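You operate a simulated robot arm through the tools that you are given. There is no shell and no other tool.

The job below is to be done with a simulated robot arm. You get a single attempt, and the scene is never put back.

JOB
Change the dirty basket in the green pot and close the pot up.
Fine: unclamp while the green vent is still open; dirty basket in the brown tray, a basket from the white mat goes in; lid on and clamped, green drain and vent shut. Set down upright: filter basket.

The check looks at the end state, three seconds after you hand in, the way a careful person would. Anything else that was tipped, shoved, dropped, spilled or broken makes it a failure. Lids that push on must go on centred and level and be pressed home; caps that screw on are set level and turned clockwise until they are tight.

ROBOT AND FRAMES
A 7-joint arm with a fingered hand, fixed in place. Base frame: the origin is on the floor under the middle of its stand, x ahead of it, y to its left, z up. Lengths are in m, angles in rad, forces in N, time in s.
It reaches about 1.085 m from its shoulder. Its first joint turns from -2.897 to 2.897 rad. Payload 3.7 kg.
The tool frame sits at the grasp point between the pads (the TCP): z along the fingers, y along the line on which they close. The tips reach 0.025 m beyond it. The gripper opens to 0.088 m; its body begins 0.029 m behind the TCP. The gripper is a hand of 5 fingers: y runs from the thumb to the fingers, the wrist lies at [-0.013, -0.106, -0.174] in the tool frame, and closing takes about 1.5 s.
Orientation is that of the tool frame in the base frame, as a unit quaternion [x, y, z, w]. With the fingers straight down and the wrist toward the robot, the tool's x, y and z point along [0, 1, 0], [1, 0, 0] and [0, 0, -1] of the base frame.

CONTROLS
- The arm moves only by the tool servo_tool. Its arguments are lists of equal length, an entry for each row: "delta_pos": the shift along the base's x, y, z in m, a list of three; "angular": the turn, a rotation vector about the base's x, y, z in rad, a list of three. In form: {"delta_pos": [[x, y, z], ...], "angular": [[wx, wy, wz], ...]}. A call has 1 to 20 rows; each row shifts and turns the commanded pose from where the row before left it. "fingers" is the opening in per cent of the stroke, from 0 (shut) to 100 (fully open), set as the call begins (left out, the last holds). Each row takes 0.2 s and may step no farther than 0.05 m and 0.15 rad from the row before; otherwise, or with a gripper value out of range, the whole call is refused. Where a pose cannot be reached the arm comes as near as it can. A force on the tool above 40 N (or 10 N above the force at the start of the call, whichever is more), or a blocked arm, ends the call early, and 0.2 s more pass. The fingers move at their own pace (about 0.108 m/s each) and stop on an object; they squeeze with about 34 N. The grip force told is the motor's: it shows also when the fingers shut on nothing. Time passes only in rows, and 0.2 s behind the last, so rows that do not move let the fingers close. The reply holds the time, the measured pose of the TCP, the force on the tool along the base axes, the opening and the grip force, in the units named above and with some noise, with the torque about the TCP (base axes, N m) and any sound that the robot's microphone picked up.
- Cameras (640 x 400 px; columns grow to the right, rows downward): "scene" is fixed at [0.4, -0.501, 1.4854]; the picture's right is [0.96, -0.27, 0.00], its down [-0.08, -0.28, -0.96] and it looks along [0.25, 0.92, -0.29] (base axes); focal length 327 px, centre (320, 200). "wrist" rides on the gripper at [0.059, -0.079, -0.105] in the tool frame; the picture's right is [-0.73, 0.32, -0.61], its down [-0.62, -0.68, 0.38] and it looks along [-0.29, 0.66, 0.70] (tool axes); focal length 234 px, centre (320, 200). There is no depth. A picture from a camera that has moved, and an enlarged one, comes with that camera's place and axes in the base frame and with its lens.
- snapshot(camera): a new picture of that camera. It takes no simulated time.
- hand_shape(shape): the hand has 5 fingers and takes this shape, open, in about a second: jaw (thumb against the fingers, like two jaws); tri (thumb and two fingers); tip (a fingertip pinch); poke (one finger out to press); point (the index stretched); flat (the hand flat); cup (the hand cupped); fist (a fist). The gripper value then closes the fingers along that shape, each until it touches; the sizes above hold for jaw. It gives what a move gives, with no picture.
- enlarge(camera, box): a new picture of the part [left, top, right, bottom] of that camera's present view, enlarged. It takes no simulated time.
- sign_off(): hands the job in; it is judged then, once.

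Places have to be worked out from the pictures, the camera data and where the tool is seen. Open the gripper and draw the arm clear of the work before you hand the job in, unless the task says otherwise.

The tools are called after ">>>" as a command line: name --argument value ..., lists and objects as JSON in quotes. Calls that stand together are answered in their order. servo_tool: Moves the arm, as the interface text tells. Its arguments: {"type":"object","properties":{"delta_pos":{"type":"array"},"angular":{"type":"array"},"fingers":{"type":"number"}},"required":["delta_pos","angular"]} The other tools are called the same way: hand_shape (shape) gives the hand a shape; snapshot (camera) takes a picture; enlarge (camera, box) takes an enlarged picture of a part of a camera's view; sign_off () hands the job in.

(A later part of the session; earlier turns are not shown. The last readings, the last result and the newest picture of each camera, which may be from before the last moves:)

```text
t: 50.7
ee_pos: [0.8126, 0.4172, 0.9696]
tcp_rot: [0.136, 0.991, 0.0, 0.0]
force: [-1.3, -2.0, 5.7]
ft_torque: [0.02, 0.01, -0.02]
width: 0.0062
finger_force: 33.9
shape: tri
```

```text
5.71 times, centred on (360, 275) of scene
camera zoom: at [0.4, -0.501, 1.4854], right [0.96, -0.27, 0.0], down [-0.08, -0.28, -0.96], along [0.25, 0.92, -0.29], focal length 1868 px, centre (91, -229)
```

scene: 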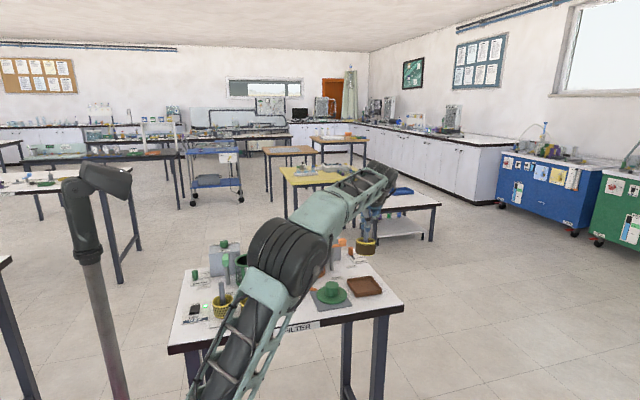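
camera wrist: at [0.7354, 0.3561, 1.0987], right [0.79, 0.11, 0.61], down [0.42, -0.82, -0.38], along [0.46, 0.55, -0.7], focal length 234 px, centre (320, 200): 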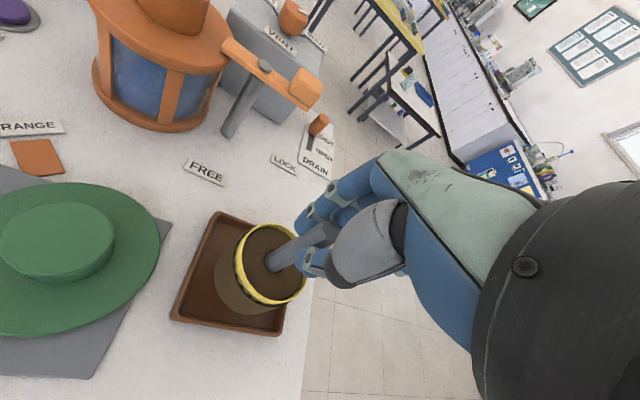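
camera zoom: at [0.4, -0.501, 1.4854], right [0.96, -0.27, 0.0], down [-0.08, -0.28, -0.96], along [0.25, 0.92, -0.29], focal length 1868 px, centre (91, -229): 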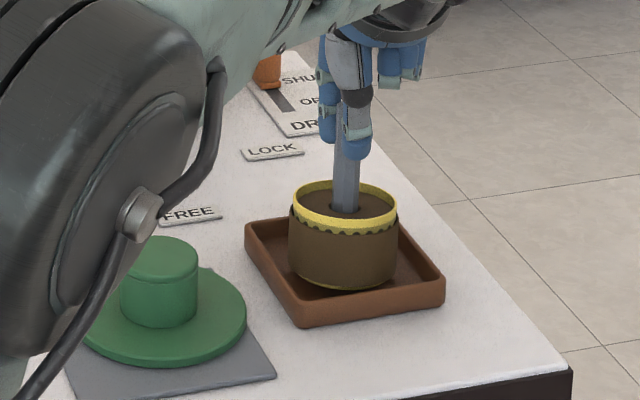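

Light contact at about 6 N, and the basket stands in the tray. I settle one more millimetre, release and rise straight up.

>>> servo_tool --delta_pos '[[0, 0, -0.001], [0, 0, 0]]' --angular '[[0, 0, 0], [0, 0, 0]]'

>>> servo_tool --delta_pos '[[0, 0, 0], [0, 0, 0], [0, 0, 0], [0, 0, 0]]' --angular '[[0, 0, 0], [0, 0, 0], [0, 0, 0], [0, 0, 0]]' --fingers 48

>>> enlarge --camera "scene" --box '[320, 240, 400, 310]'

>>> enlarge --camera "wrist" --box '[200, 170, 370, 350]'

```text
t: 51.3
ee_pos: [0.8109, 0.416, 0.969]
tcp_rot: [0.138, 0.99, 0.0, 0.001]
force: [-2.0, -3.0, 15.0]
ft_torque: [-0.02, 0.06, -0.01]
width: 0.0064
finger_force: 34.5
shape: tri
```

```text
t: 52.3
ee_pos: [0.8123, 0.4165, 0.9665]
tcp_rot: [0.137, 0.991, 0.0, 0.0]
force: [0.7, 0.1, 0.4]
ft_torque: [0.01, 0.0, -0.02]
width: 0.0419
finger_force: 0.1
shape: tri
```

```text
5.71 times, centred on (360, 275) of scene
camera zoom: at [0.4, -0.501, 1.4854], right [0.96, -0.27, 0.0], down [-0.08, -0.28, -0.96], along [0.25, 0.92, -0.29], focal length 1868 px, centre (91, -229)
```

zoom: 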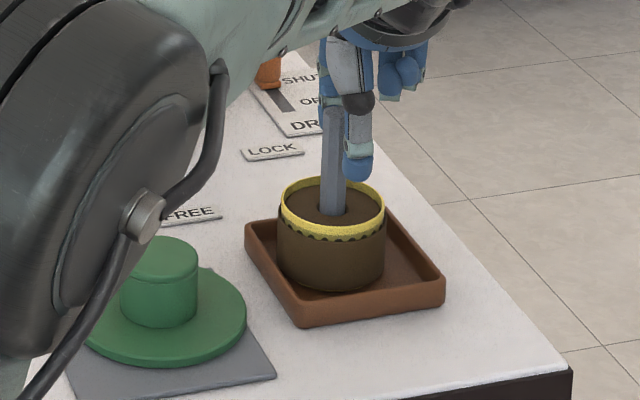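

```text
2.22 times, centred on (285, 260) of wrist
camera zoom: at [0.7348, 0.356, 1.0746], right [0.79, 0.11, 0.61], down [0.42, -0.82, -0.38], along [0.46, 0.55, -0.7], focal length 520 px, centre (398, 67)
```

zoom: 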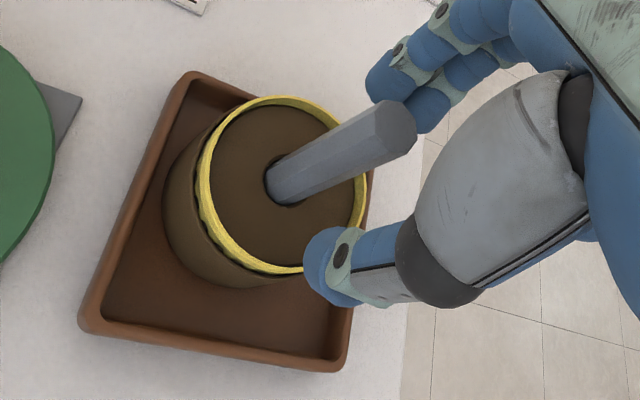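

The basket stands in the tray, having shifted a little as the fingers opened, but upright and fully inside. I open slightly more and rise straight up.

>>> servo_tool --delta_pos '[[0, 0, 0], [0, 0, 0]]' --angular '[[0, 0, 0], [0, 0, 0]]' --fingers 65

>>> servo_tool --delta_pos '[[0, 0, 0.01], [0, 0, 0.02], [0, 0, 0.03], [0, 0, 0.04], [0, 0, 0.04]]' --angular '[[0, 0, 0], [0, 0, 0], [0, 0, 0], [0, 0, 0], [0, 0, 0]]'

>>> enlarge --camera "scene" --box '[320, 240, 400, 310]'

>>> snapshot --camera "wrist"

```text
t: 52.9
ee_pos: [0.8114, 0.417, 0.9682]
tcp_rot: [0.137, 0.991, -0.001, -0.001]
force: [-0.2, -0.3, -0.1]
ft_torque: [0.01, -0.04, 0.0]
width: 0.0568
finger_force: 0.0
shape: tri
```

```text
t: 54.1
ee_pos: [0.8104, 0.4153, 1.1074]
tcp_rot: [0.137, 0.991, 0.0, 0.0]
force: [-0.2, -0.8, -0.2]
ft_torque: [0.02, 0.0, -0.02]
width: 0.0568
finger_force: 0.2
shape: tri
```

```text
5.71 times, centred on (360, 275) of scene
camera zoom: at [0.4, -0.501, 1.4854], right [0.96, -0.27, 0.0], down [-0.08, -0.28, -0.96], along [0.25, 0.92, -0.29], focal length 1868 px, centre (91, -229)
```

zoom: 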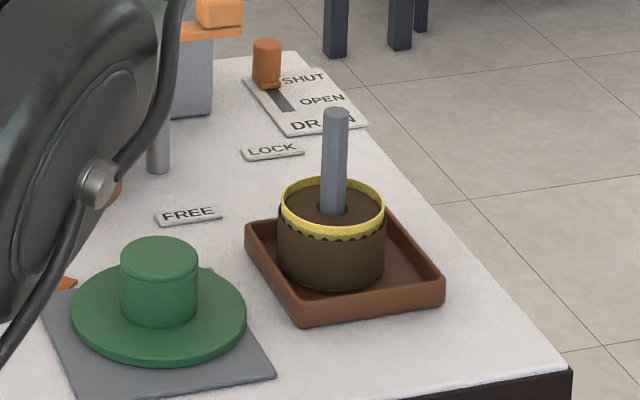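

```text
taken
camera wrist: at [0.7332, 0.3551, 1.2142], right [0.79, 0.11, 0.61], down [0.41, -0.83, -0.38], along [0.46, 0.55, -0.7], focal length 234 px, centre (320, 200)
```

wrist: 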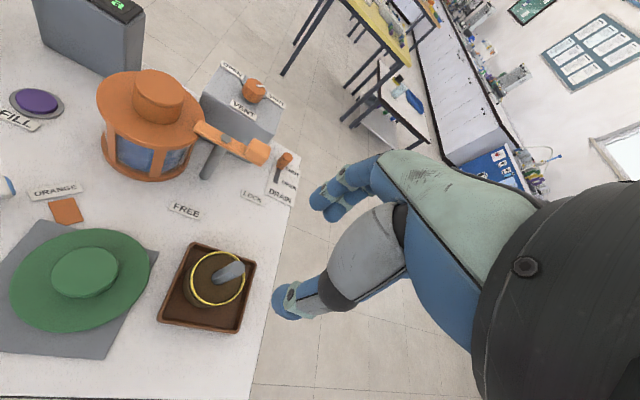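

The dirty basket stands upright in the tray. Next I hover above the right-hand clean basket, estimated at (0.426, 0.377).

>>> servo_tool --delta_pos '[[-0.0346, -0.003, 0], [-0.0346, -0.003, 0], [-0.0346, -0.003, 0], [-0.0346, -0.003, 0], [-0.0346, -0.003, 0], [-0.0346, -0.003, 0], [-0.0346, -0.003, 0], [-0.0346, -0.003, 0], [-0.0346, -0.003, 0], [-0.0346, -0.003, -0.015], [-0.0346, -0.003, -0.015], [0, 0, 0]]' --angular '[[0, 0, 0], [0, 0, 0], [0, 0, 0], [0, 0, 0], [0, 0, 0], [0, 0, 0], [0, 0, 0], [0, 0, 0], [0, 0, 0], [0, 0, 0], [0, 0, 0], [0, 0, 0]]' --fingers 50

>>> snapshot --camera "scene"

>>> enlarge --camera "wrist" --box '[200, 170, 370, 350]'

>>> enlarge --camera "scene" --box '[205, 235, 285, 325]'

```text
t: 56.7
ee_pos: [0.4328, 0.3843, 1.0777]
tcp_rot: [0.137, 0.991, 0.0, 0.0]
force: [0.8, 0.1, 0.4]
ft_torque: [-0.01, 0.0, -0.04]
width: 0.0444
finger_force: 0.1
shape: tri
```

```text
taken
```

scene: 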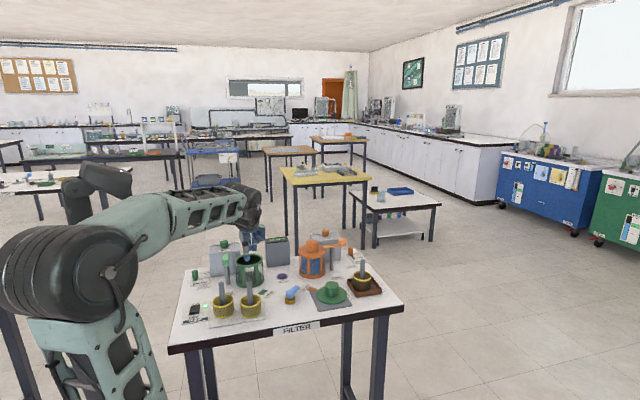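

```text
2.22 times, centred on (285, 260) of wrist
camera zoom: at [0.3548, 0.3242, 1.1845], right [0.79, 0.11, 0.61], down [0.42, -0.82, -0.38], along [0.46, 0.55, -0.7], focal length 520 px, centre (398, 67)
```

zoom: 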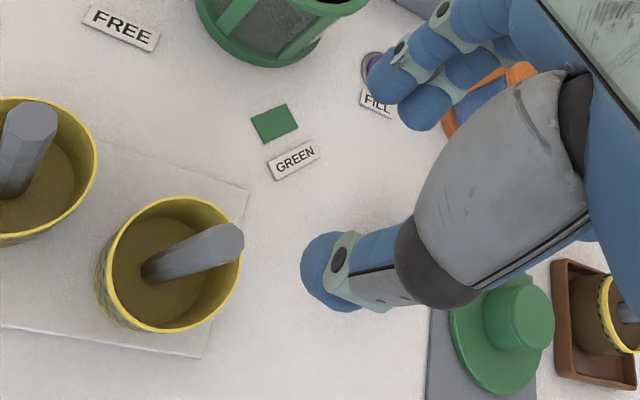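

```text
4.44 times, centred on (245, 280) of scene
camera zoom: at [0.4, -0.501, 1.4854], right [0.96, -0.27, 0.0], down [-0.08, -0.28, -0.96], along [0.25, 0.92, -0.29], focal length 1453 px, centre (653, -156)
```

zoom: 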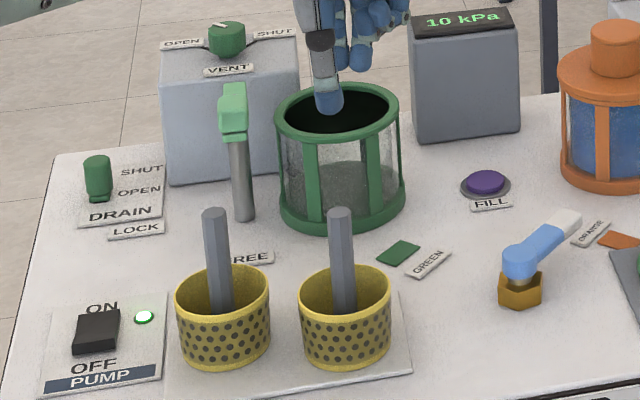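

I triangulate the clean basket's stem top at about (0.4255, 0.3748, 0.9715). I align the hand the same way as before and stop just above the stem top to check.

>>> servo_tool --delta_pos '[[-0.003, -0.0025, -0.02], [-0.003, -0.0025, -0.025], [0, 0, -0.02], [0, 0, -0.012], [0, 0, 0]]' --angular '[[0, 0, 0], [0, 0, 0], [0, 0, 0], [0, 0, 0], [0, 0, 0]]' --fingers 45

>>> enlarge --camera "wrist" --box '[230, 170, 400, 350]'

>>> enlarge --camera "scene" --box '[220, 240, 280, 320]'

```text
t: 57.9
ee_pos: [0.4252, 0.3806, 1.0]
tcp_rot: [0.137, 0.991, 0.0, -0.001]
force: [-0.4, -0.4, 0.1]
ft_torque: [0.01, -0.02, -0.02]
width: 0.04
finger_force: 0.1
shape: tri
```

```text
2.22 times, centred on (315, 260) of wrist
camera zoom: at [0.3481, 0.3197, 1.107], right [0.79, 0.11, 0.61], down [0.42, -0.82, -0.38], along [0.46, 0.55, -0.7], focal length 520 px, centre (331, 67)
```

zoom: 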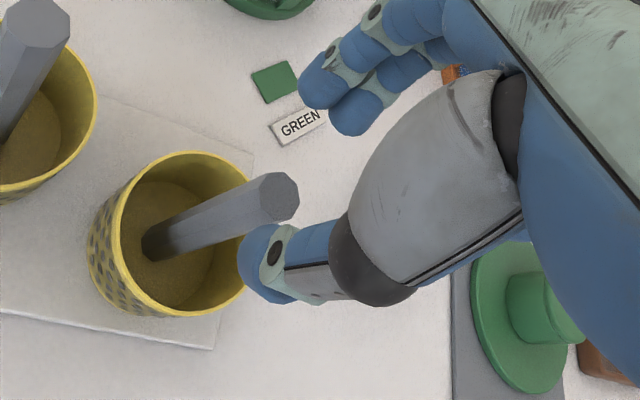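

```text
5.00 times, centred on (250, 280) of scene
camera zoom: at [0.4, -0.501, 1.4854], right [0.96, -0.27, 0.0], down [-0.08, -0.28, -0.96], along [0.25, 0.92, -0.29], focal length 1634 px, centre (670, -200)
```

zoom: 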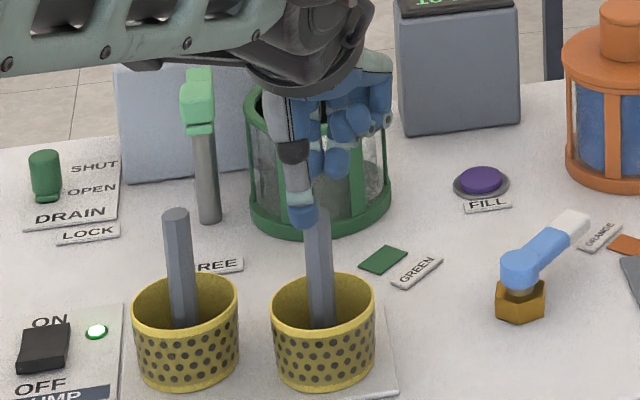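

Compared with the earlier good grasp, I need about 4 mm more in +x and 2 mm less in y. I adjust and descend around the stem.

>>> servo_tool --delta_pos '[[0.004, -0.002, 0], [0, 0, -0.012], [0, 0, -0.012], [0, 0, -0.012], [0, 0, 0]]' --angular '[[0, 0, 0], [0, 0, 0], [0, 0, 0], [0, 0, 0], [0, 0, 0]]'

>>> enlarge --camera "wrist" --box '[230, 170, 400, 350]'

>>> enlarge --camera "scene" --box '[220, 250, 280, 320]'

```text
t: 59.1
ee_pos: [0.4291, 0.3777, 0.9627]
tcp_rot: [0.138, 0.99, 0.0, 0.0]
force: [0.2, -0.2, 0.4]
ft_torque: [0.01, -0.01, 0.02]
width: 0.04
finger_force: 0.1
shape: tri
```

```text
2.22 times, centred on (315, 260) of wrist
camera zoom: at [0.3515, 0.3171, 1.0699], right [0.79, 0.11, 0.61], down [0.42, -0.82, -0.38], along [0.46, 0.55, -0.7], focal length 520 px, centre (331, 67)
```

zoom: 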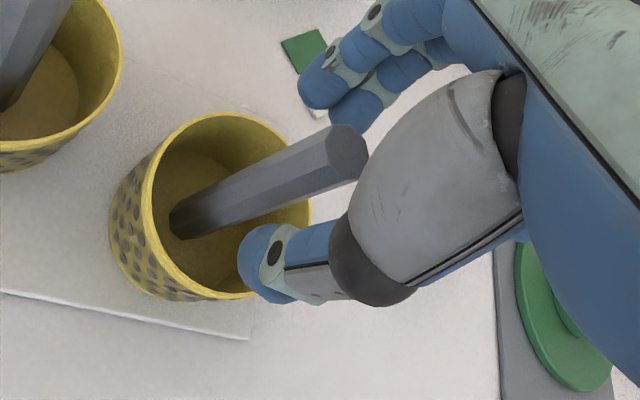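

```text
5.71 times, centred on (250, 285) of scene
camera zoom: at [0.4, -0.501, 1.4854], right [0.96, -0.27, 0.0], down [-0.08, -0.28, -0.96], along [0.25, 0.92, -0.29], focal length 1868 px, centre (720, -286)
```

zoom: 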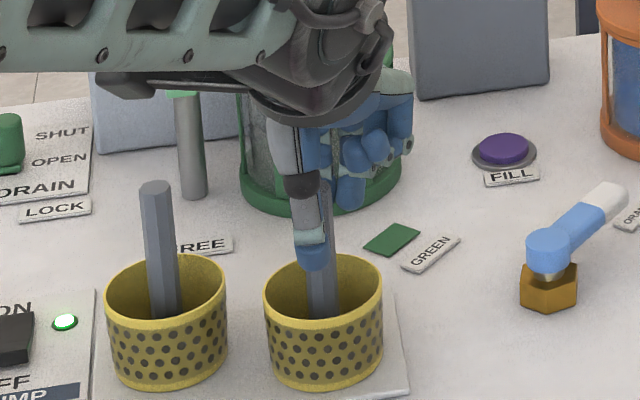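

The stem stands between thumb and fingers just as before, so I close.

>>> servo_tool --delta_pos '[[0, 0, 0], [0, 0, 0], [0, 0, 0], [0, 0, 0], [0, 0, 0], [0, 0, 0]]' --angular '[[0, 0, 0], [0, 0, 0], [0, 0, 0], [0, 0, 0], [0, 0, 0], [0, 0, 0]]' --fingers 0

>>> enlarge --camera "wrist" --box '[230, 170, 400, 350]'

>>> enlarge --camera "scene" --box '[220, 250, 280, 320]'

```text
t: 60.5
ee_pos: [0.4294, 0.3784, 0.9642]
tcp_rot: [0.137, 0.991, 0.0, 0.0]
force: [0.3, -0.9, 3.5]
ft_torque: [0.03, 0.0, -0.02]
width: 0.0042
finger_force: 34.2
shape: tri
```

```text
2.22 times, centred on (315, 260) of wrist
camera zoom: at [0.3514, 0.317, 1.0702], right [0.79, 0.11, 0.61], down [0.42, -0.82, -0.38], along [0.46, 0.55, -0.7], focal length 520 px, centre (331, 67)
```

zoom: 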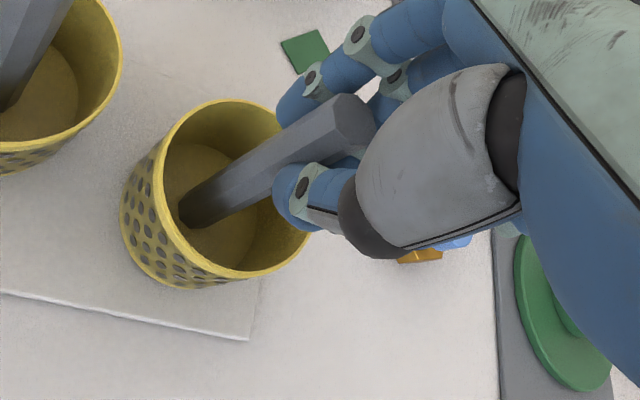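

```text
5.71 times, centred on (250, 285) of scene
camera zoom: at [0.4, -0.501, 1.4854], right [0.96, -0.27, 0.0], down [-0.08, -0.28, -0.96], along [0.25, 0.92, -0.29], focal length 1868 px, centre (720, -286)
```

zoom: 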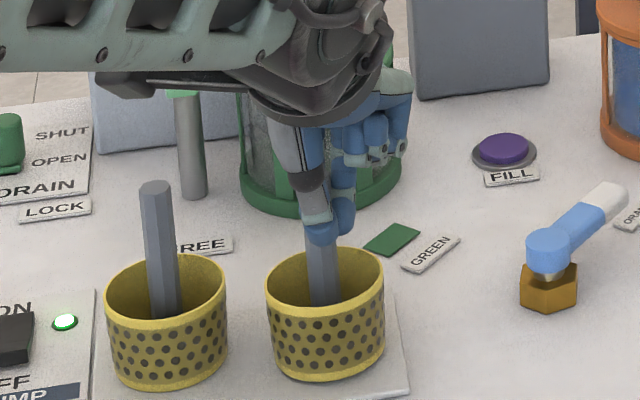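

It's gripped. I lift slowly to see whether the basket hangs straight.

>>> servo_tool --delta_pos '[[0, 0, 0.005], [0, 0, 0.01], [0, 0, 0.015], [0, 0, 0.02], [0, 0, 0.02], [0, 0, 0.02], [0, 0, 0.02], [0, 0, 0.02], [0, 0, 0]]' --angular '[[0, 0, 0], [0, 0, 0], [0, 0, 0], [0, 0, 0], [0, 0, 0], [0, 0, 0], [0, 0, 0], [0, 0, 0], [0, 0, 0]]'

>>> snapshot --camera "scene"

>>> enlarge --camera "wrist" --box '[230, 170, 400, 350]'

>>> enlarge --camera "scene" --box '[210, 215, 280, 285]'

```text
t: 62.5
ee_pos: [0.4284, 0.3768, 1.0948]
tcp_rot: [0.137, 0.991, 0.0, 0.001]
force: [0.2, -0.3, -0.7]
ft_torque: [-0.01, -0.01, 0.01]
width: 0.0035
finger_force: 34.2
shape: tri
```

```text
taken
```

scene: 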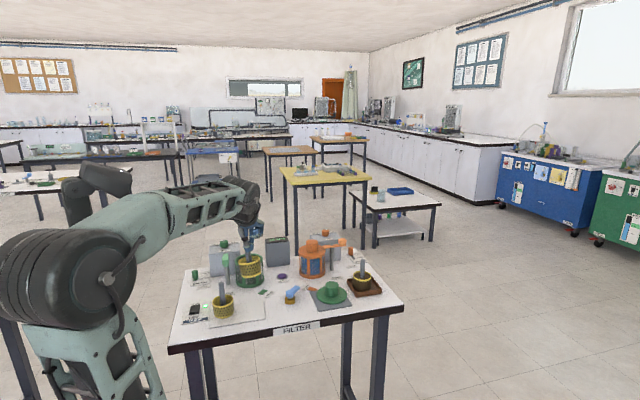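

```text
2.22 times, centred on (315, 260) of wrist
camera zoom: at [0.3518, 0.3153, 1.2017], right [0.79, 0.11, 0.61], down [0.42, -0.82, -0.38], along [0.46, 0.55, -0.7], focal length 520 px, centre (331, 67)
```

zoom: 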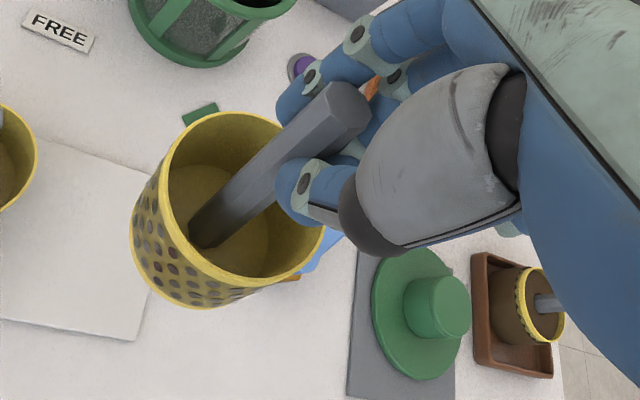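

```text
5.71 times, centred on (245, 250) of scene
camera zoom: at [0.4, -0.501, 1.4854], right [0.96, -0.27, 0.0], down [-0.08, -0.28, -0.96], along [0.25, 0.92, -0.29], focal length 1868 px, centre (749, -86)
```

zoom: 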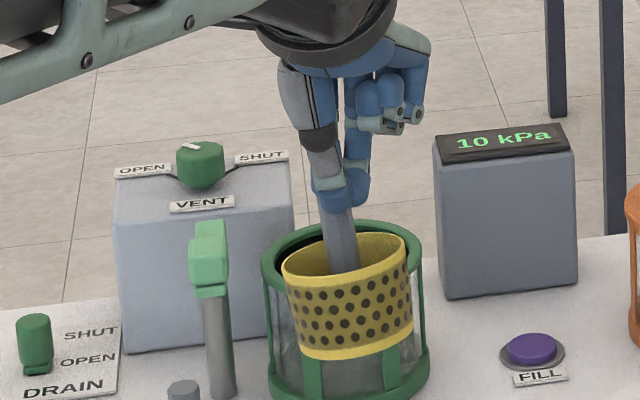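

The basket hangs with a tilt of about 6°, its bottom swung toward +x. I rotate the hand about the base y axis to level it and check.

>>> servo_tool --delta_pos '[[0, 0, 0.005], [0, 0, 0.005], [0, 0, 0.005]]' --angular '[[0, 0.035, 0], [0, 0.035, 0], [0, 0.03, 0]]'

>>> enlarge --camera "wrist" --box '[230, 170, 400, 350]'

>>> enlarge --camera "scene" --box '[220, 215, 280, 275]'

```text
t: 63.3
ee_pos: [0.4297, 0.3763, 1.1087]
tcp_rot: [0.137, 0.989, -0.007, -0.048]
force: [-0.2, 0.9, -0.3]
ft_torque: [0.0, 0.01, -0.02]
width: 0.0036
finger_force: 34.0
shape: tri
```

```text
2.22 times, centred on (315, 260) of wrist
camera zoom: at [0.3626, 0.316, 1.2237], right [0.84, 0.11, 0.53], down [0.37, -0.82, -0.42], along [0.39, 0.55, -0.74], focal length 520 px, centre (331, 67)
```

zoom: 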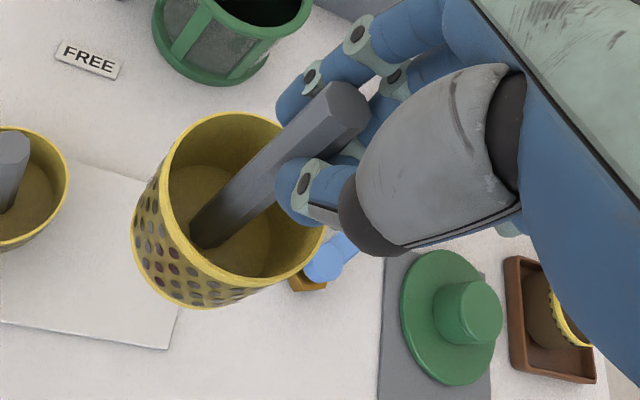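

```text
6.67 times, centred on (250, 245) of scene
camera zoom: at [0.4, -0.501, 1.4854], right [0.96, -0.27, 0.0], down [-0.08, -0.28, -0.96], along [0.25, 0.92, -0.29], focal length 2179 px, centre (787, -100)
```

zoom: 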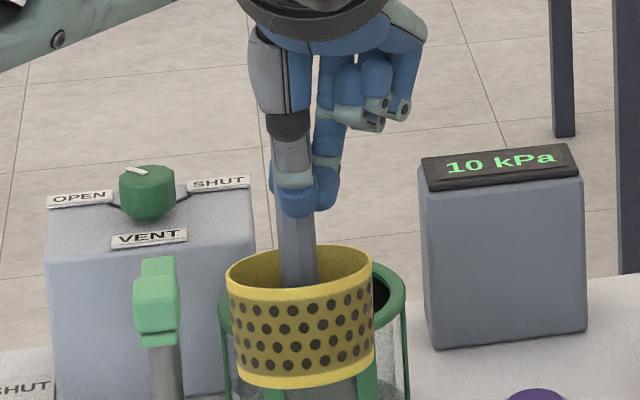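

The basket is now level within about 2°. I carry it over the pot, aiming to put its centre at (0.434, 0.565).

>>> servo_tool --delta_pos '[[0.001, 0.019, 0], [0.001, 0.019, 0], [0.001, 0.019, 0], [0.001, 0.019, 0], [0.001, 0.019, 0], [0.001, 0.019, 0], [0.001, 0.02, 0], [0.001, 0.02, 0], [0.001, 0.02, 0], [0.0015, 0.018, 0], [0, 0, 0]]' --angular '[[0, 0, 0], [0, 0, 0], [0, 0, 0], [0, 0, 0], [0, 0, 0], [0, 0, 0], [0, 0, 0], [0, 0, 0], [0, 0, 0], [0, 0, 0], [0, 0, 0]]'

>>> enlarge --camera "wrist" --box '[200, 170, 400, 350]'

>>> enlarge --camera "scene" --box '[220, 215, 280, 285]'

```text
t: 65.7
ee_pos: [0.4405, 0.5709, 1.1082]
tcp_rot: [0.137, 0.989, -0.007, -0.049]
force: [0.1, 0.6, -0.7]
ft_torque: [0.0, 0.05, 0.0]
width: 0.0037
finger_force: 34.0
shape: tri
```

```text
2.22 times, centred on (300, 260) of wrist
camera zoom: at [0.3736, 0.5097, 1.2232], right [0.84, 0.11, 0.53], down [0.37, -0.82, -0.42], along [0.39, 0.55, -0.74], focal length 520 px, centre (364, 67)
```

zoom: 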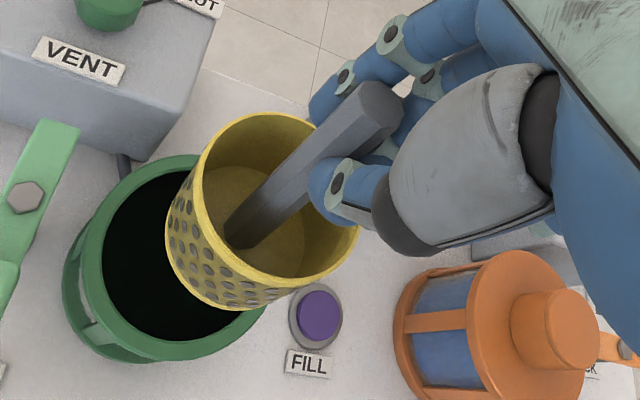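

```text
5.71 times, centred on (250, 250) of scene
camera zoom: at [0.4, -0.501, 1.4854], right [0.96, -0.27, 0.0], down [-0.08, -0.28, -0.96], along [0.25, 0.92, -0.29], focal length 1868 px, centre (720, -86)
```

zoom: 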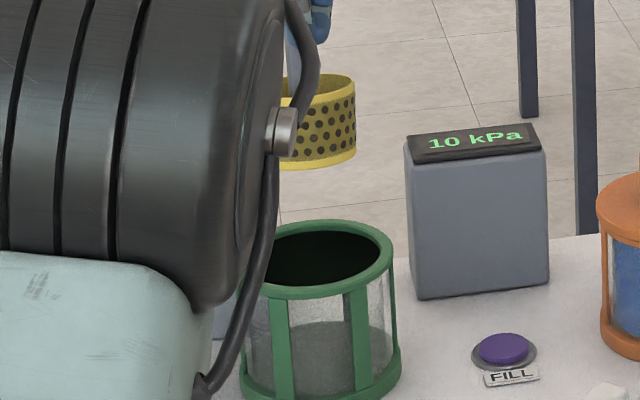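

Scene and wrist views agree that the basket is centred over the pot to within a few millimetres. I shift 2 mm left and lower to just above the rim.

>>> servo_tool --delta_pos '[[-0.002, -0.001, -0.015], [0, 0, -0.02], [0, 0, -0.015], [0, 0, -0.008], [0, 0, 0]]' --angular '[[0, 0, 0], [0, 0, 0], [0, 0, 0], [0, 0, 0], [0, 0, 0]]'

>>> enlarge --camera "wrist" --box '[200, 170, 400, 350]'

>>> enlarge --camera "scene" --box '[225, 230, 285, 290]'

```text
t: 66.9
ee_pos: [0.4388, 0.5678, 1.0502]
tcp_rot: [0.137, 0.989, -0.006, -0.049]
force: [0.3, -0.5, -0.2]
ft_torque: [-0.02, 0.01, -0.02]
width: 0.0035
finger_force: 34.2
shape: tri
```

```text
2.22 times, centred on (300, 260) of wrist
camera zoom: at [0.3717, 0.5075, 1.1642], right [0.84, 0.11, 0.53], down [0.37, -0.82, -0.42], along [0.39, 0.55, -0.74], focal length 520 px, centre (364, 67)
```

zoom: 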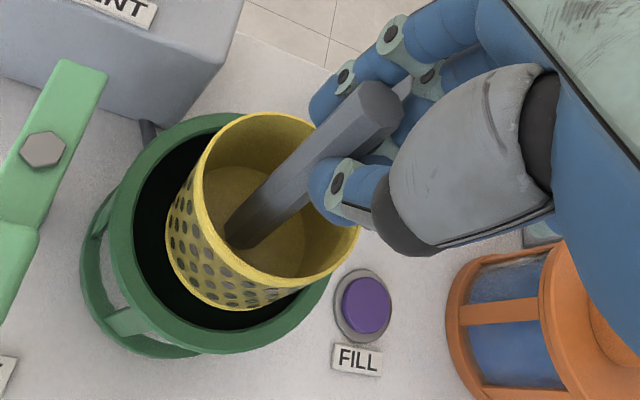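

```text
6.67 times, centred on (255, 260) of scene
camera zoom: at [0.4, -0.501, 1.4854], right [0.96, -0.27, 0.0], down [-0.08, -0.28, -0.96], along [0.25, 0.92, -0.29], focal length 2179 px, centre (753, -200)
```

zoom: 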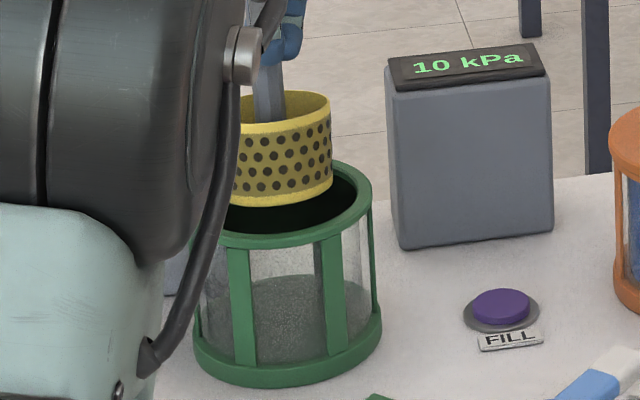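

Basket and pot centres agree in both views, so I lower the basket into the pot, watching the force.

>>> servo_tool --delta_pos '[[0, 0, -0.01], [0, 0, -0.01], [0, 0, -0.01], [0, 0, -0.01], [0, 0, -0.01], [0, 0, -0.008]]' --angular '[[0, 0, 0], [0, 0, 0], [0, 0, 0], [0, 0, 0], [0, 0, 0], [0, 0, 0]]'

>>> enlarge --camera "wrist" --box '[200, 170, 400, 350]'

>>> enlarge --camera "scene" --box '[225, 230, 285, 290]'

```text
t: 68.3
ee_pos: [0.4384, 0.569, 0.9934]
tcp_rot: [0.137, 0.989, -0.007, -0.049]
force: [-0.8, 0.6, -0.9]
ft_torque: [-0.01, -0.02, -0.05]
width: 0.0032
finger_force: 33.5
shape: tri
```

```text
2.22 times, centred on (300, 260) of wrist
camera zoom: at [0.3714, 0.5069, 1.1076], right [0.84, 0.11, 0.53], down [0.38, -0.82, -0.42], along [0.39, 0.55, -0.74], focal length 520 px, centre (364, 67)
```

zoom: 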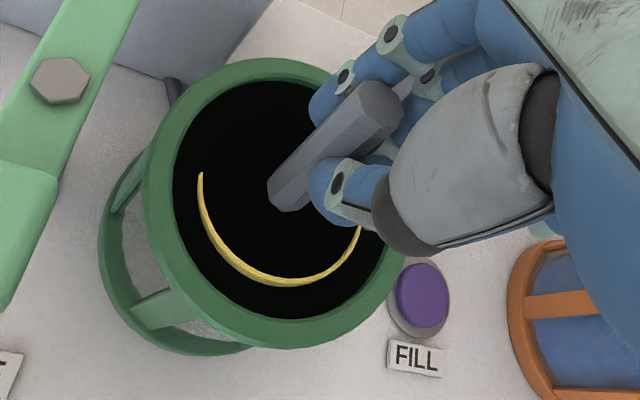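

```text
6.67 times, centred on (255, 260) of scene
camera zoom: at [0.4, -0.501, 1.4854], right [0.96, -0.27, 0.0], down [-0.08, -0.28, -0.96], along [0.25, 0.92, -0.29], focal length 2179 px, centre (753, -200)
```

zoom: 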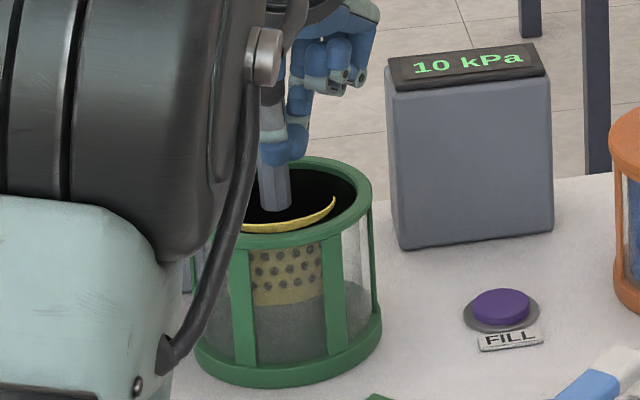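

The basket is entering freely, and only its near rim edge is still visible. I keep lowering gently toward the seat.

>>> servo_tool --delta_pos '[[0, 0, -0.006], [0, 0, -0.005], [0, 0, -0.004], [0, 0, -0.003], [0, 0, 0]]' --angular '[[0, 0, 0], [0, 0, 0], [0, 0, 0], [0, 0, 0], [0, 0, 0]]'

>>> enlarge --camera "scene" --box '[225, 240, 275, 290]'

```text
t: 69.5
ee_pos: [0.4389, 0.5685, 0.9758]
tcp_rot: [0.137, 0.989, -0.007, -0.049]
force: [-1.1, -0.3, -1.1]
ft_torque: [-0.01, -0.03, 0.02]
width: 0.0036
finger_force: 33.9
shape: tri
```

```text
8.00 times, centred on (250, 265) of scene
camera zoom: at [0.4, -0.501, 1.4854], right [0.96, -0.27, 0.0], down [-0.08, -0.28, -0.96], along [0.25, 0.92, -0.29], focal length 2615 px, centre (880, -320)
```

zoom: 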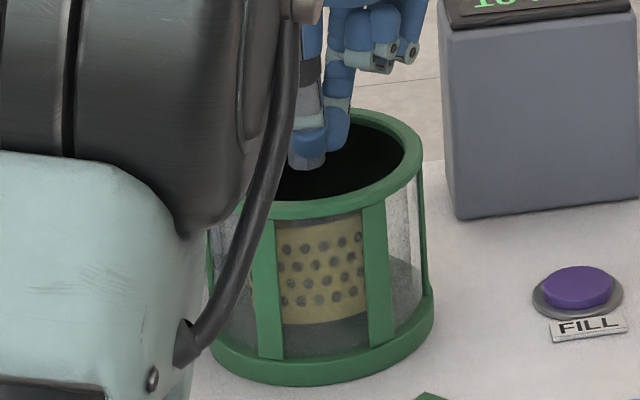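

There's still no contact, and compared with the dirty basket's seated height about 7 mm remains. I continue in small steps.

>>> servo_tool --delta_pos '[[0, 0, -0.003], [0, 0, -0.003], [0, 0, -0.002], [0, 0, -0.002], [0, 0, 0]]' --angular '[[0, 0, 0], [0, 0, 0], [0, 0, 0], [0, 0, 0], [0, 0, 0]]'

>>> enlarge --camera "scene" --box '[225, 240, 275, 290]'

```text
t: 70.6
ee_pos: [0.4381, 0.569, 0.9704]
tcp_rot: [0.137, 0.989, -0.001, -0.048]
force: [2.3, -3.8, 18.6]
ft_torque: [0.03, 0.08, 0.02]
width: 0.0049
finger_force: 33.6
shape: tri
stopped in row 5: the force on the tool passed its limit at 41 N (the readings are from after the stop); the commanded pose is now the measured one
```

```text
8.00 times, centred on (250, 265) of scene
camera zoom: at [0.4, -0.501, 1.4854], right [0.96, -0.27, 0.0], down [-0.08, -0.28, -0.96], along [0.25, 0.92, -0.29], focal length 2615 px, centre (880, -320)
```

zoom: 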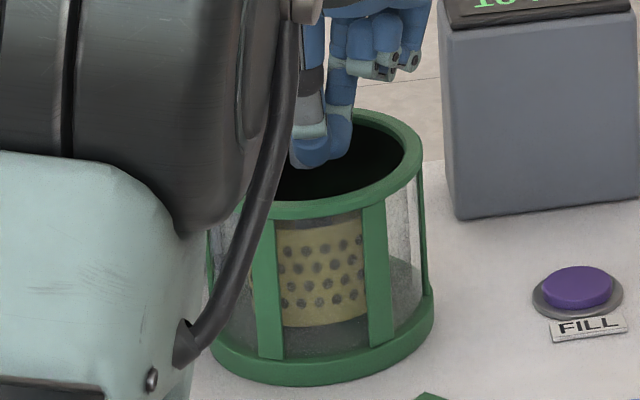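

The basket is seated, since contact came at the same height as the dirty one. I relieve the load and open the fingers.

>>> servo_tool --delta_pos '[[0, 0, 0.002], [0, 0, 0]]' --angular '[[0, 0, 0], [0, 0, 0]]'

>>> servo_tool --delta_pos '[[0, 0, 0], [0, 0, 0], [0, 0, 0]]' --angular '[[0, 0, 0], [0, 0, 0], [0, 0, 0]]' --fingers 40

>>> enlarge --camera "scene" --box '[225, 230, 285, 290]'

>>> enlarge --camera "wrist" --box '[200, 170, 400, 350]'

```text
t: 71.2
ee_pos: [0.4384, 0.5686, 0.9708]
tcp_rot: [0.138, 0.989, -0.003, -0.049]
force: [0.9, -5.3, 17.5]
ft_torque: [0.03, 0.06, 0.01]
width: 0.0047
finger_force: 34.2
shape: tri
```

```text
t: 72.0
ee_pos: [0.4398, 0.5694, 0.9689]
tcp_rot: [0.137, 0.989, -0.004, -0.049]
force: [-0.1, 0.9, -0.5]
ft_torque: [-0.01, 0.03, 0.04]
width: 0.0348
finger_force: 0.2
shape: tri
```

```text
6.67 times, centred on (255, 260) of scene
camera zoom: at [0.4, -0.501, 1.4854], right [0.96, -0.27, 0.0], down [-0.08, -0.28, -0.96], along [0.25, 0.92, -0.29], focal length 2179 px, centre (753, -200)
```

zoom: 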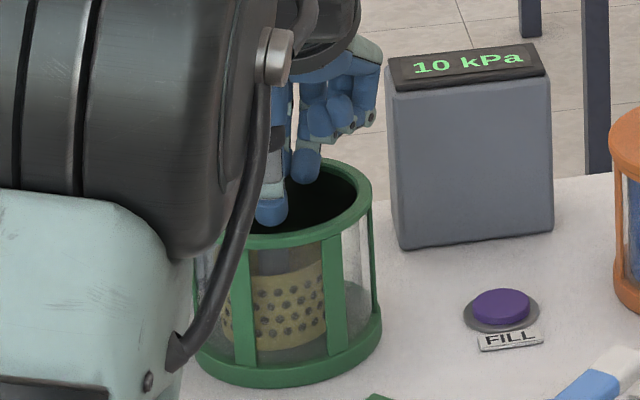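

```text
2.22 times, centred on (300, 260) of wrist
camera zoom: at [0.3716, 0.5076, 1.0831], right [0.84, 0.11, 0.53], down [0.38, -0.82, -0.43], along [0.39, 0.56, -0.73], focal length 520 px, centre (364, 67)
```

zoom: 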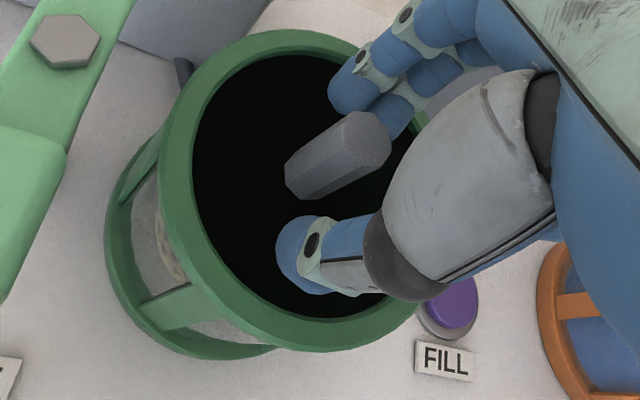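

On release the basket settled slightly lower. I rise straight up and level the hand again to check that it sits upright.

>>> servo_tool --delta_pos '[[0, 0, 0.01], [0, 0, 0.02], [0, 0, 0.03], [0, 0, 0.03], [0, 0, 0.02], [0.02, -0.03, 0], [0.02, -0.04, 0], [0.02, -0.04, 0], [0, 0, 0]]' --angular '[[0, 0, 0], [0, 0, 0], [0, -0.035, 0], [0, -0.035, 0], [0, -0.03, 0], [0, 0, 0], [0, 0, 0], [0, 0, 0], [0, 0, 0]]'

>>> enlarge --camera "scene" --box '[220, 235, 280, 295]'

>>> snapshot --camera "wrist"

>>> snapshot --camera "scene"

```text
t: 74.0
ee_pos: [0.4973, 0.4604, 1.08]
tcp_rot: [0.138, 0.99, 0.004, 0.002]
force: [-0.7, 0.2, -0.1]
ft_torque: [0.01, -0.02, -0.02]
width: 0.0351
finger_force: 0.1
shape: tri
```

```text
6.67 times, centred on (250, 265) of scene
camera zoom: at [0.4, -0.501, 1.4854], right [0.96, -0.27, 0.0], down [-0.08, -0.28, -0.96], along [0.25, 0.92, -0.29], focal length 2179 px, centre (787, -233)
```

zoom: 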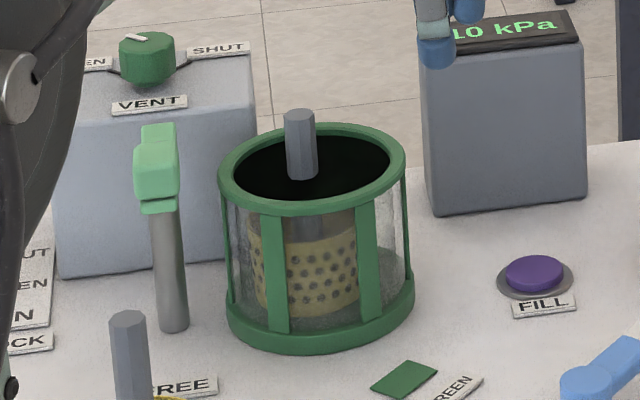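

```text
taken
camera wrist: at [0.4198, 0.3989, 1.1871], right [0.78, 0.11, 0.61], down [0.42, -0.82, -0.39], along [0.46, 0.56, -0.69], focal length 234 px, centre (320, 200)
```

wrist: 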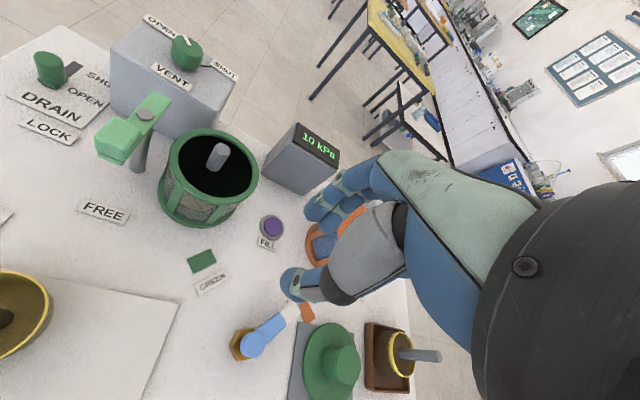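

```text
taken
```

scene: 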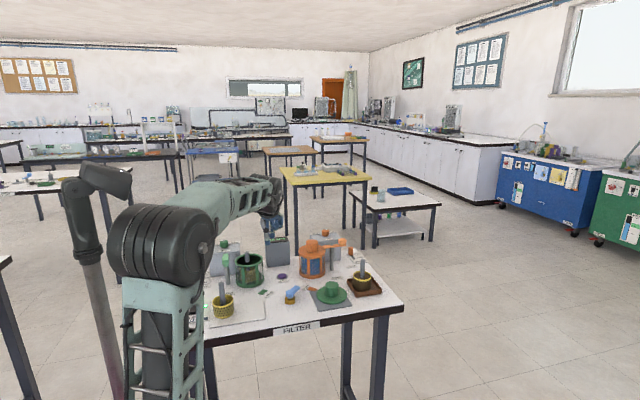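

The clean basket stands upright in the pot. I enlarge the wrist view to measure the stem's offset from the pot centre.

>>> enlarge --camera "wrist" --box '[150, 110, 270, 230]'

>>> enlarge --camera "scene" --box '[233, 245, 273, 285]'

>>> enlarge --camera "scene" --box '[310, 250, 400, 320]'

```text
3.33 times, centred on (210, 170) of wrist
camera zoom: at [0.4198, 0.3989, 1.1871], right [0.78, 0.11, 0.61], down [0.42, -0.82, -0.39], along [0.46, 0.56, -0.69], focal length 781 px, centre (687, 300)
```

zoom: 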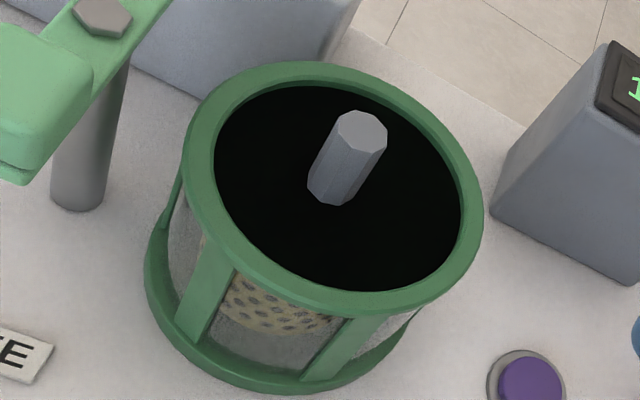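

```text
10.00 times, centred on (253, 265) of scene
camera zoom: at [0.4, -0.501, 1.4854], right [0.96, -0.27, 0.0], down [-0.08, -0.28, -0.96], along [0.25, 0.92, -0.29], focal length 3268 px, centre (990, -450)
```

zoom: 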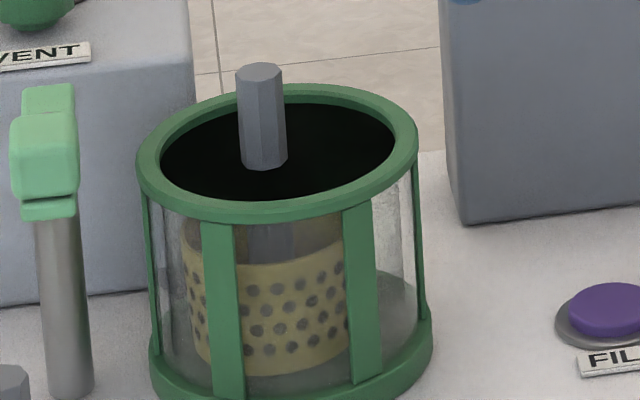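

```text
5.71 times, centred on (355, 285) of scene
camera zoom: at [0.4, -0.501, 1.4854], right [0.96, -0.27, 0.0], down [-0.08, -0.28, -0.96], along [0.25, 0.92, -0.29], focal length 1868 px, centre (120, -286)
```

zoom: 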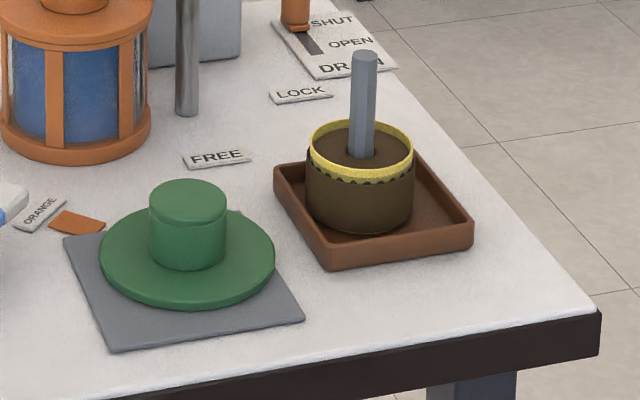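

The basket is seated with its stem top at z≈0.982, the same as the old one, and within 4 mm of centre. Now I fetch the lid, and first hover above its knob.

>>> servo_tool --delta_pos '[[0.032, -0.0097, 0], [0.032, -0.0097, 0], [0.032, -0.0097, 0], [0.032, -0.0097, 0], [0.032, -0.0097, -0.01], [0.032, -0.0095, -0.01], [0, 0, 0]]' --angular '[[0, 0, 0], [0, 0, 0], [0, 0, 0], [0, 0, 0], [0, 0, 0], [0, 0, 0], [0, 0, 0]]' --fingers 78

>>> enlarge --camera "wrist" --box '[150, 190, 350, 390]'

>>> enlarge --camera "scene" --box '[295, 230, 375, 310]'

```text
t: 75.6
ee_pos: [0.6922, 0.4001, 1.0593]
tcp_rot: [0.137, 0.991, 0.004, 0.001]
force: [0.1, 1.1, 0.2]
ft_torque: [0.03, -0.02, -0.02]
width: 0.0682
finger_force: 0.1
shape: tri
```

```text
2.00 times, centred on (250, 290) of wrist
camera zoom: at [0.6139, 0.3394, 1.1656], right [0.78, 0.11, 0.61], down [0.42, -0.82, -0.39], along [0.46, 0.56, -0.69], focal length 468 px, centre (460, 20)
```

zoom: 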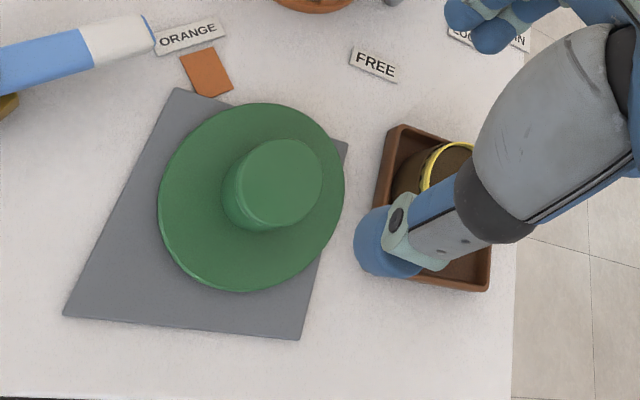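

```text
5.00 times, centred on (335, 270) of scene
camera zoom: at [0.4, -0.501, 1.4854], right [0.96, -0.27, 0.0], down [-0.08, -0.28, -0.96], along [0.25, 0.92, -0.29], focal length 1634 px, centre (245, -150)
```

zoom: 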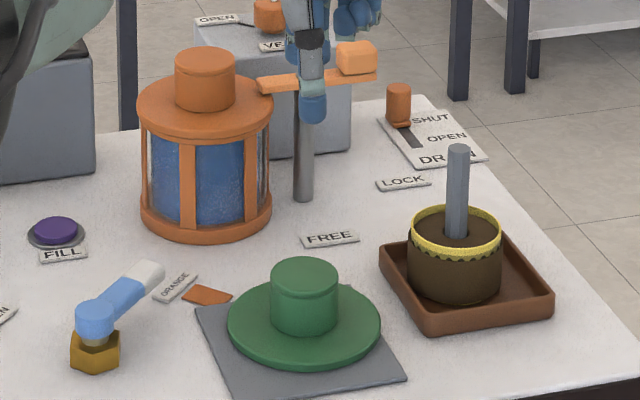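

The knob top is at about (0.688, 0.3955, 0.910). I descend around it with the thumb side slightly closer, since the thumb yields under grip.

>>> servo_tool --delta_pos '[[-0.003, 0.001, -0.03], [-0.003, 0.001, -0.03], [0, 0, -0.03], [0, 0, -0.025], [0, 0, -0.02], [0, 0, -0.012], [0, 0, 0]]' --angular '[[0, 0, 0], [0, 0, 0], [0, 0, 0], [0, 0, 0], [0, 0, 0], [0, 0, 0], [0, 0, 0]]'

>>> enlarge --camera "wrist" --box '[200, 170, 400, 350]'

>>> enlarge --camera "scene" --box '[295, 240, 375, 310]'

```text
t: 77.2
ee_pos: [0.6864, 0.4039, 0.9132]
tcp_rot: [0.138, 0.99, 0.003, 0.0]
force: [0.5, 0.5, -0.1]
ft_torque: [0.01, -0.01, 0.0]
width: 0.0683
finger_force: 0.1
shape: tri
```

```text
2.22 times, centred on (300, 260) of wrist
camera zoom: at [0.6081, 0.3423, 1.0197], right [0.78, 0.11, 0.61], down [0.42, -0.82, -0.39], along [0.46, 0.56, -0.69], focal length 520 px, centre (364, 67)
```

zoom: 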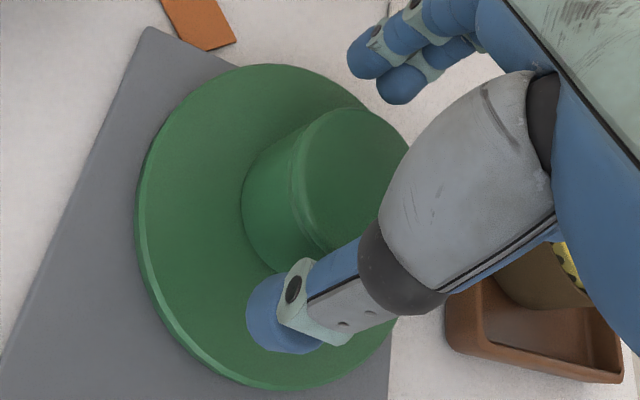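

```text
5.71 times, centred on (335, 275) of scene
camera zoom: at [0.4, -0.501, 1.4854], right [0.96, -0.27, 0.0], down [-0.08, -0.28, -0.96], along [0.25, 0.92, -0.29], focal length 1868 px, centre (234, -229)
```

zoom: 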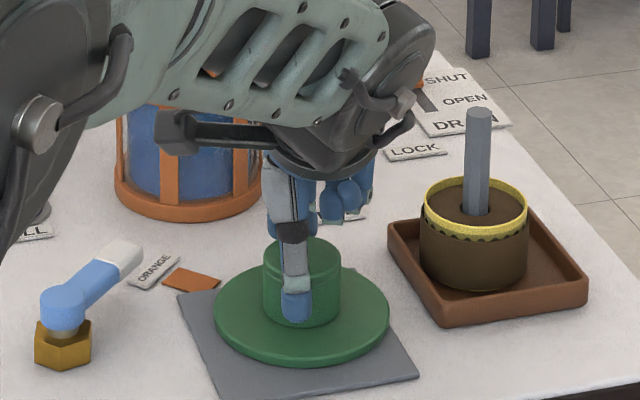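

Alignment looks good. I lower 3 mm and close on the knob.

>>> servo_tool --delta_pos '[[0, 0, -0.003], [0, 0, 0]]' --angular '[[0, 0, 0], [0, 0, 0]]'

>>> servo_tool --delta_pos '[[0, 0, 0], [0, 0, 0], [0, 0, 0], [0, 0, 0], [0, 0, 0], [0, 0, 0]]' --angular '[[0, 0, 0], [0, 0, 0], [0, 0, 0], [0, 0, 0], [0, 0, 0], [0, 0, 0]]' --fingers 0

>>> enlarge --camera "wrist" --box '[200, 170, 400, 350]'

>>> enlarge --camera "scene" --box '[295, 240, 375, 310]'

```text
t: 77.8
ee_pos: [0.686, 0.4027, 0.9108]
tcp_rot: [0.137, 0.991, 0.003, 0.0]
force: [-0.6, 1.5, -0.3]
ft_torque: [0.01, -0.01, 0.01]
width: 0.0685
finger_force: 0.2
shape: tri
```

```text
t: 79.2
ee_pos: [0.6859, 0.4034, 0.9107]
tcp_rot: [0.137, 0.991, 0.004, 0.001]
force: [-0.1, -0.1, -0.4]
ft_torque: [0.0, 0.0, 0.0]
width: 0.0371
finger_force: 34.2
shape: tri
```

```text
2.22 times, centred on (300, 260) of wrist
camera zoom: at [0.6082, 0.3423, 1.0171], right [0.78, 0.11, 0.61], down [0.42, -0.82, -0.39], along [0.46, 0.56, -0.69], focal length 520 px, centre (364, 67)
```

zoom: 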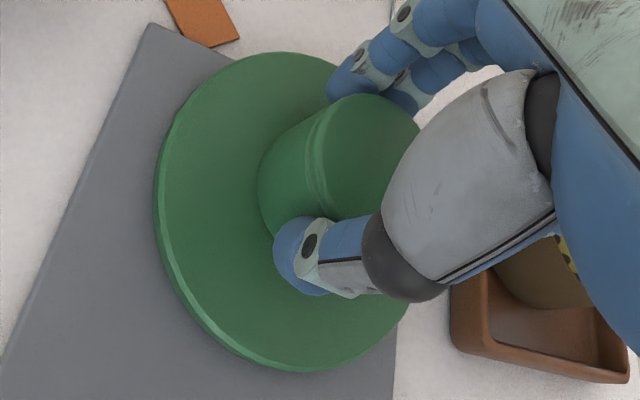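

```text
5.71 times, centred on (335, 275) of scene
camera zoom: at [0.4, -0.501, 1.4854], right [0.96, -0.27, 0.0], down [-0.08, -0.28, -0.96], along [0.25, 0.92, -0.29], focal length 1868 px, centre (234, -229)
```

zoom: 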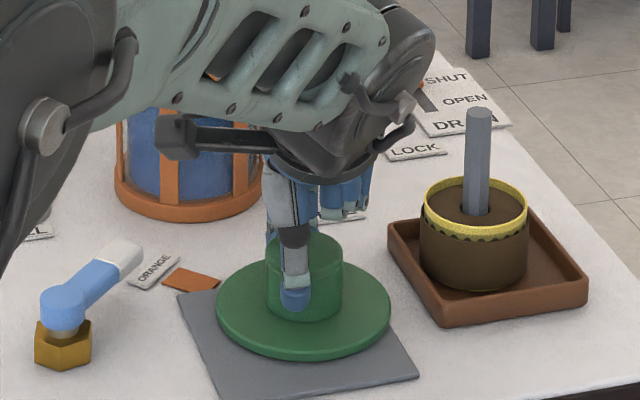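

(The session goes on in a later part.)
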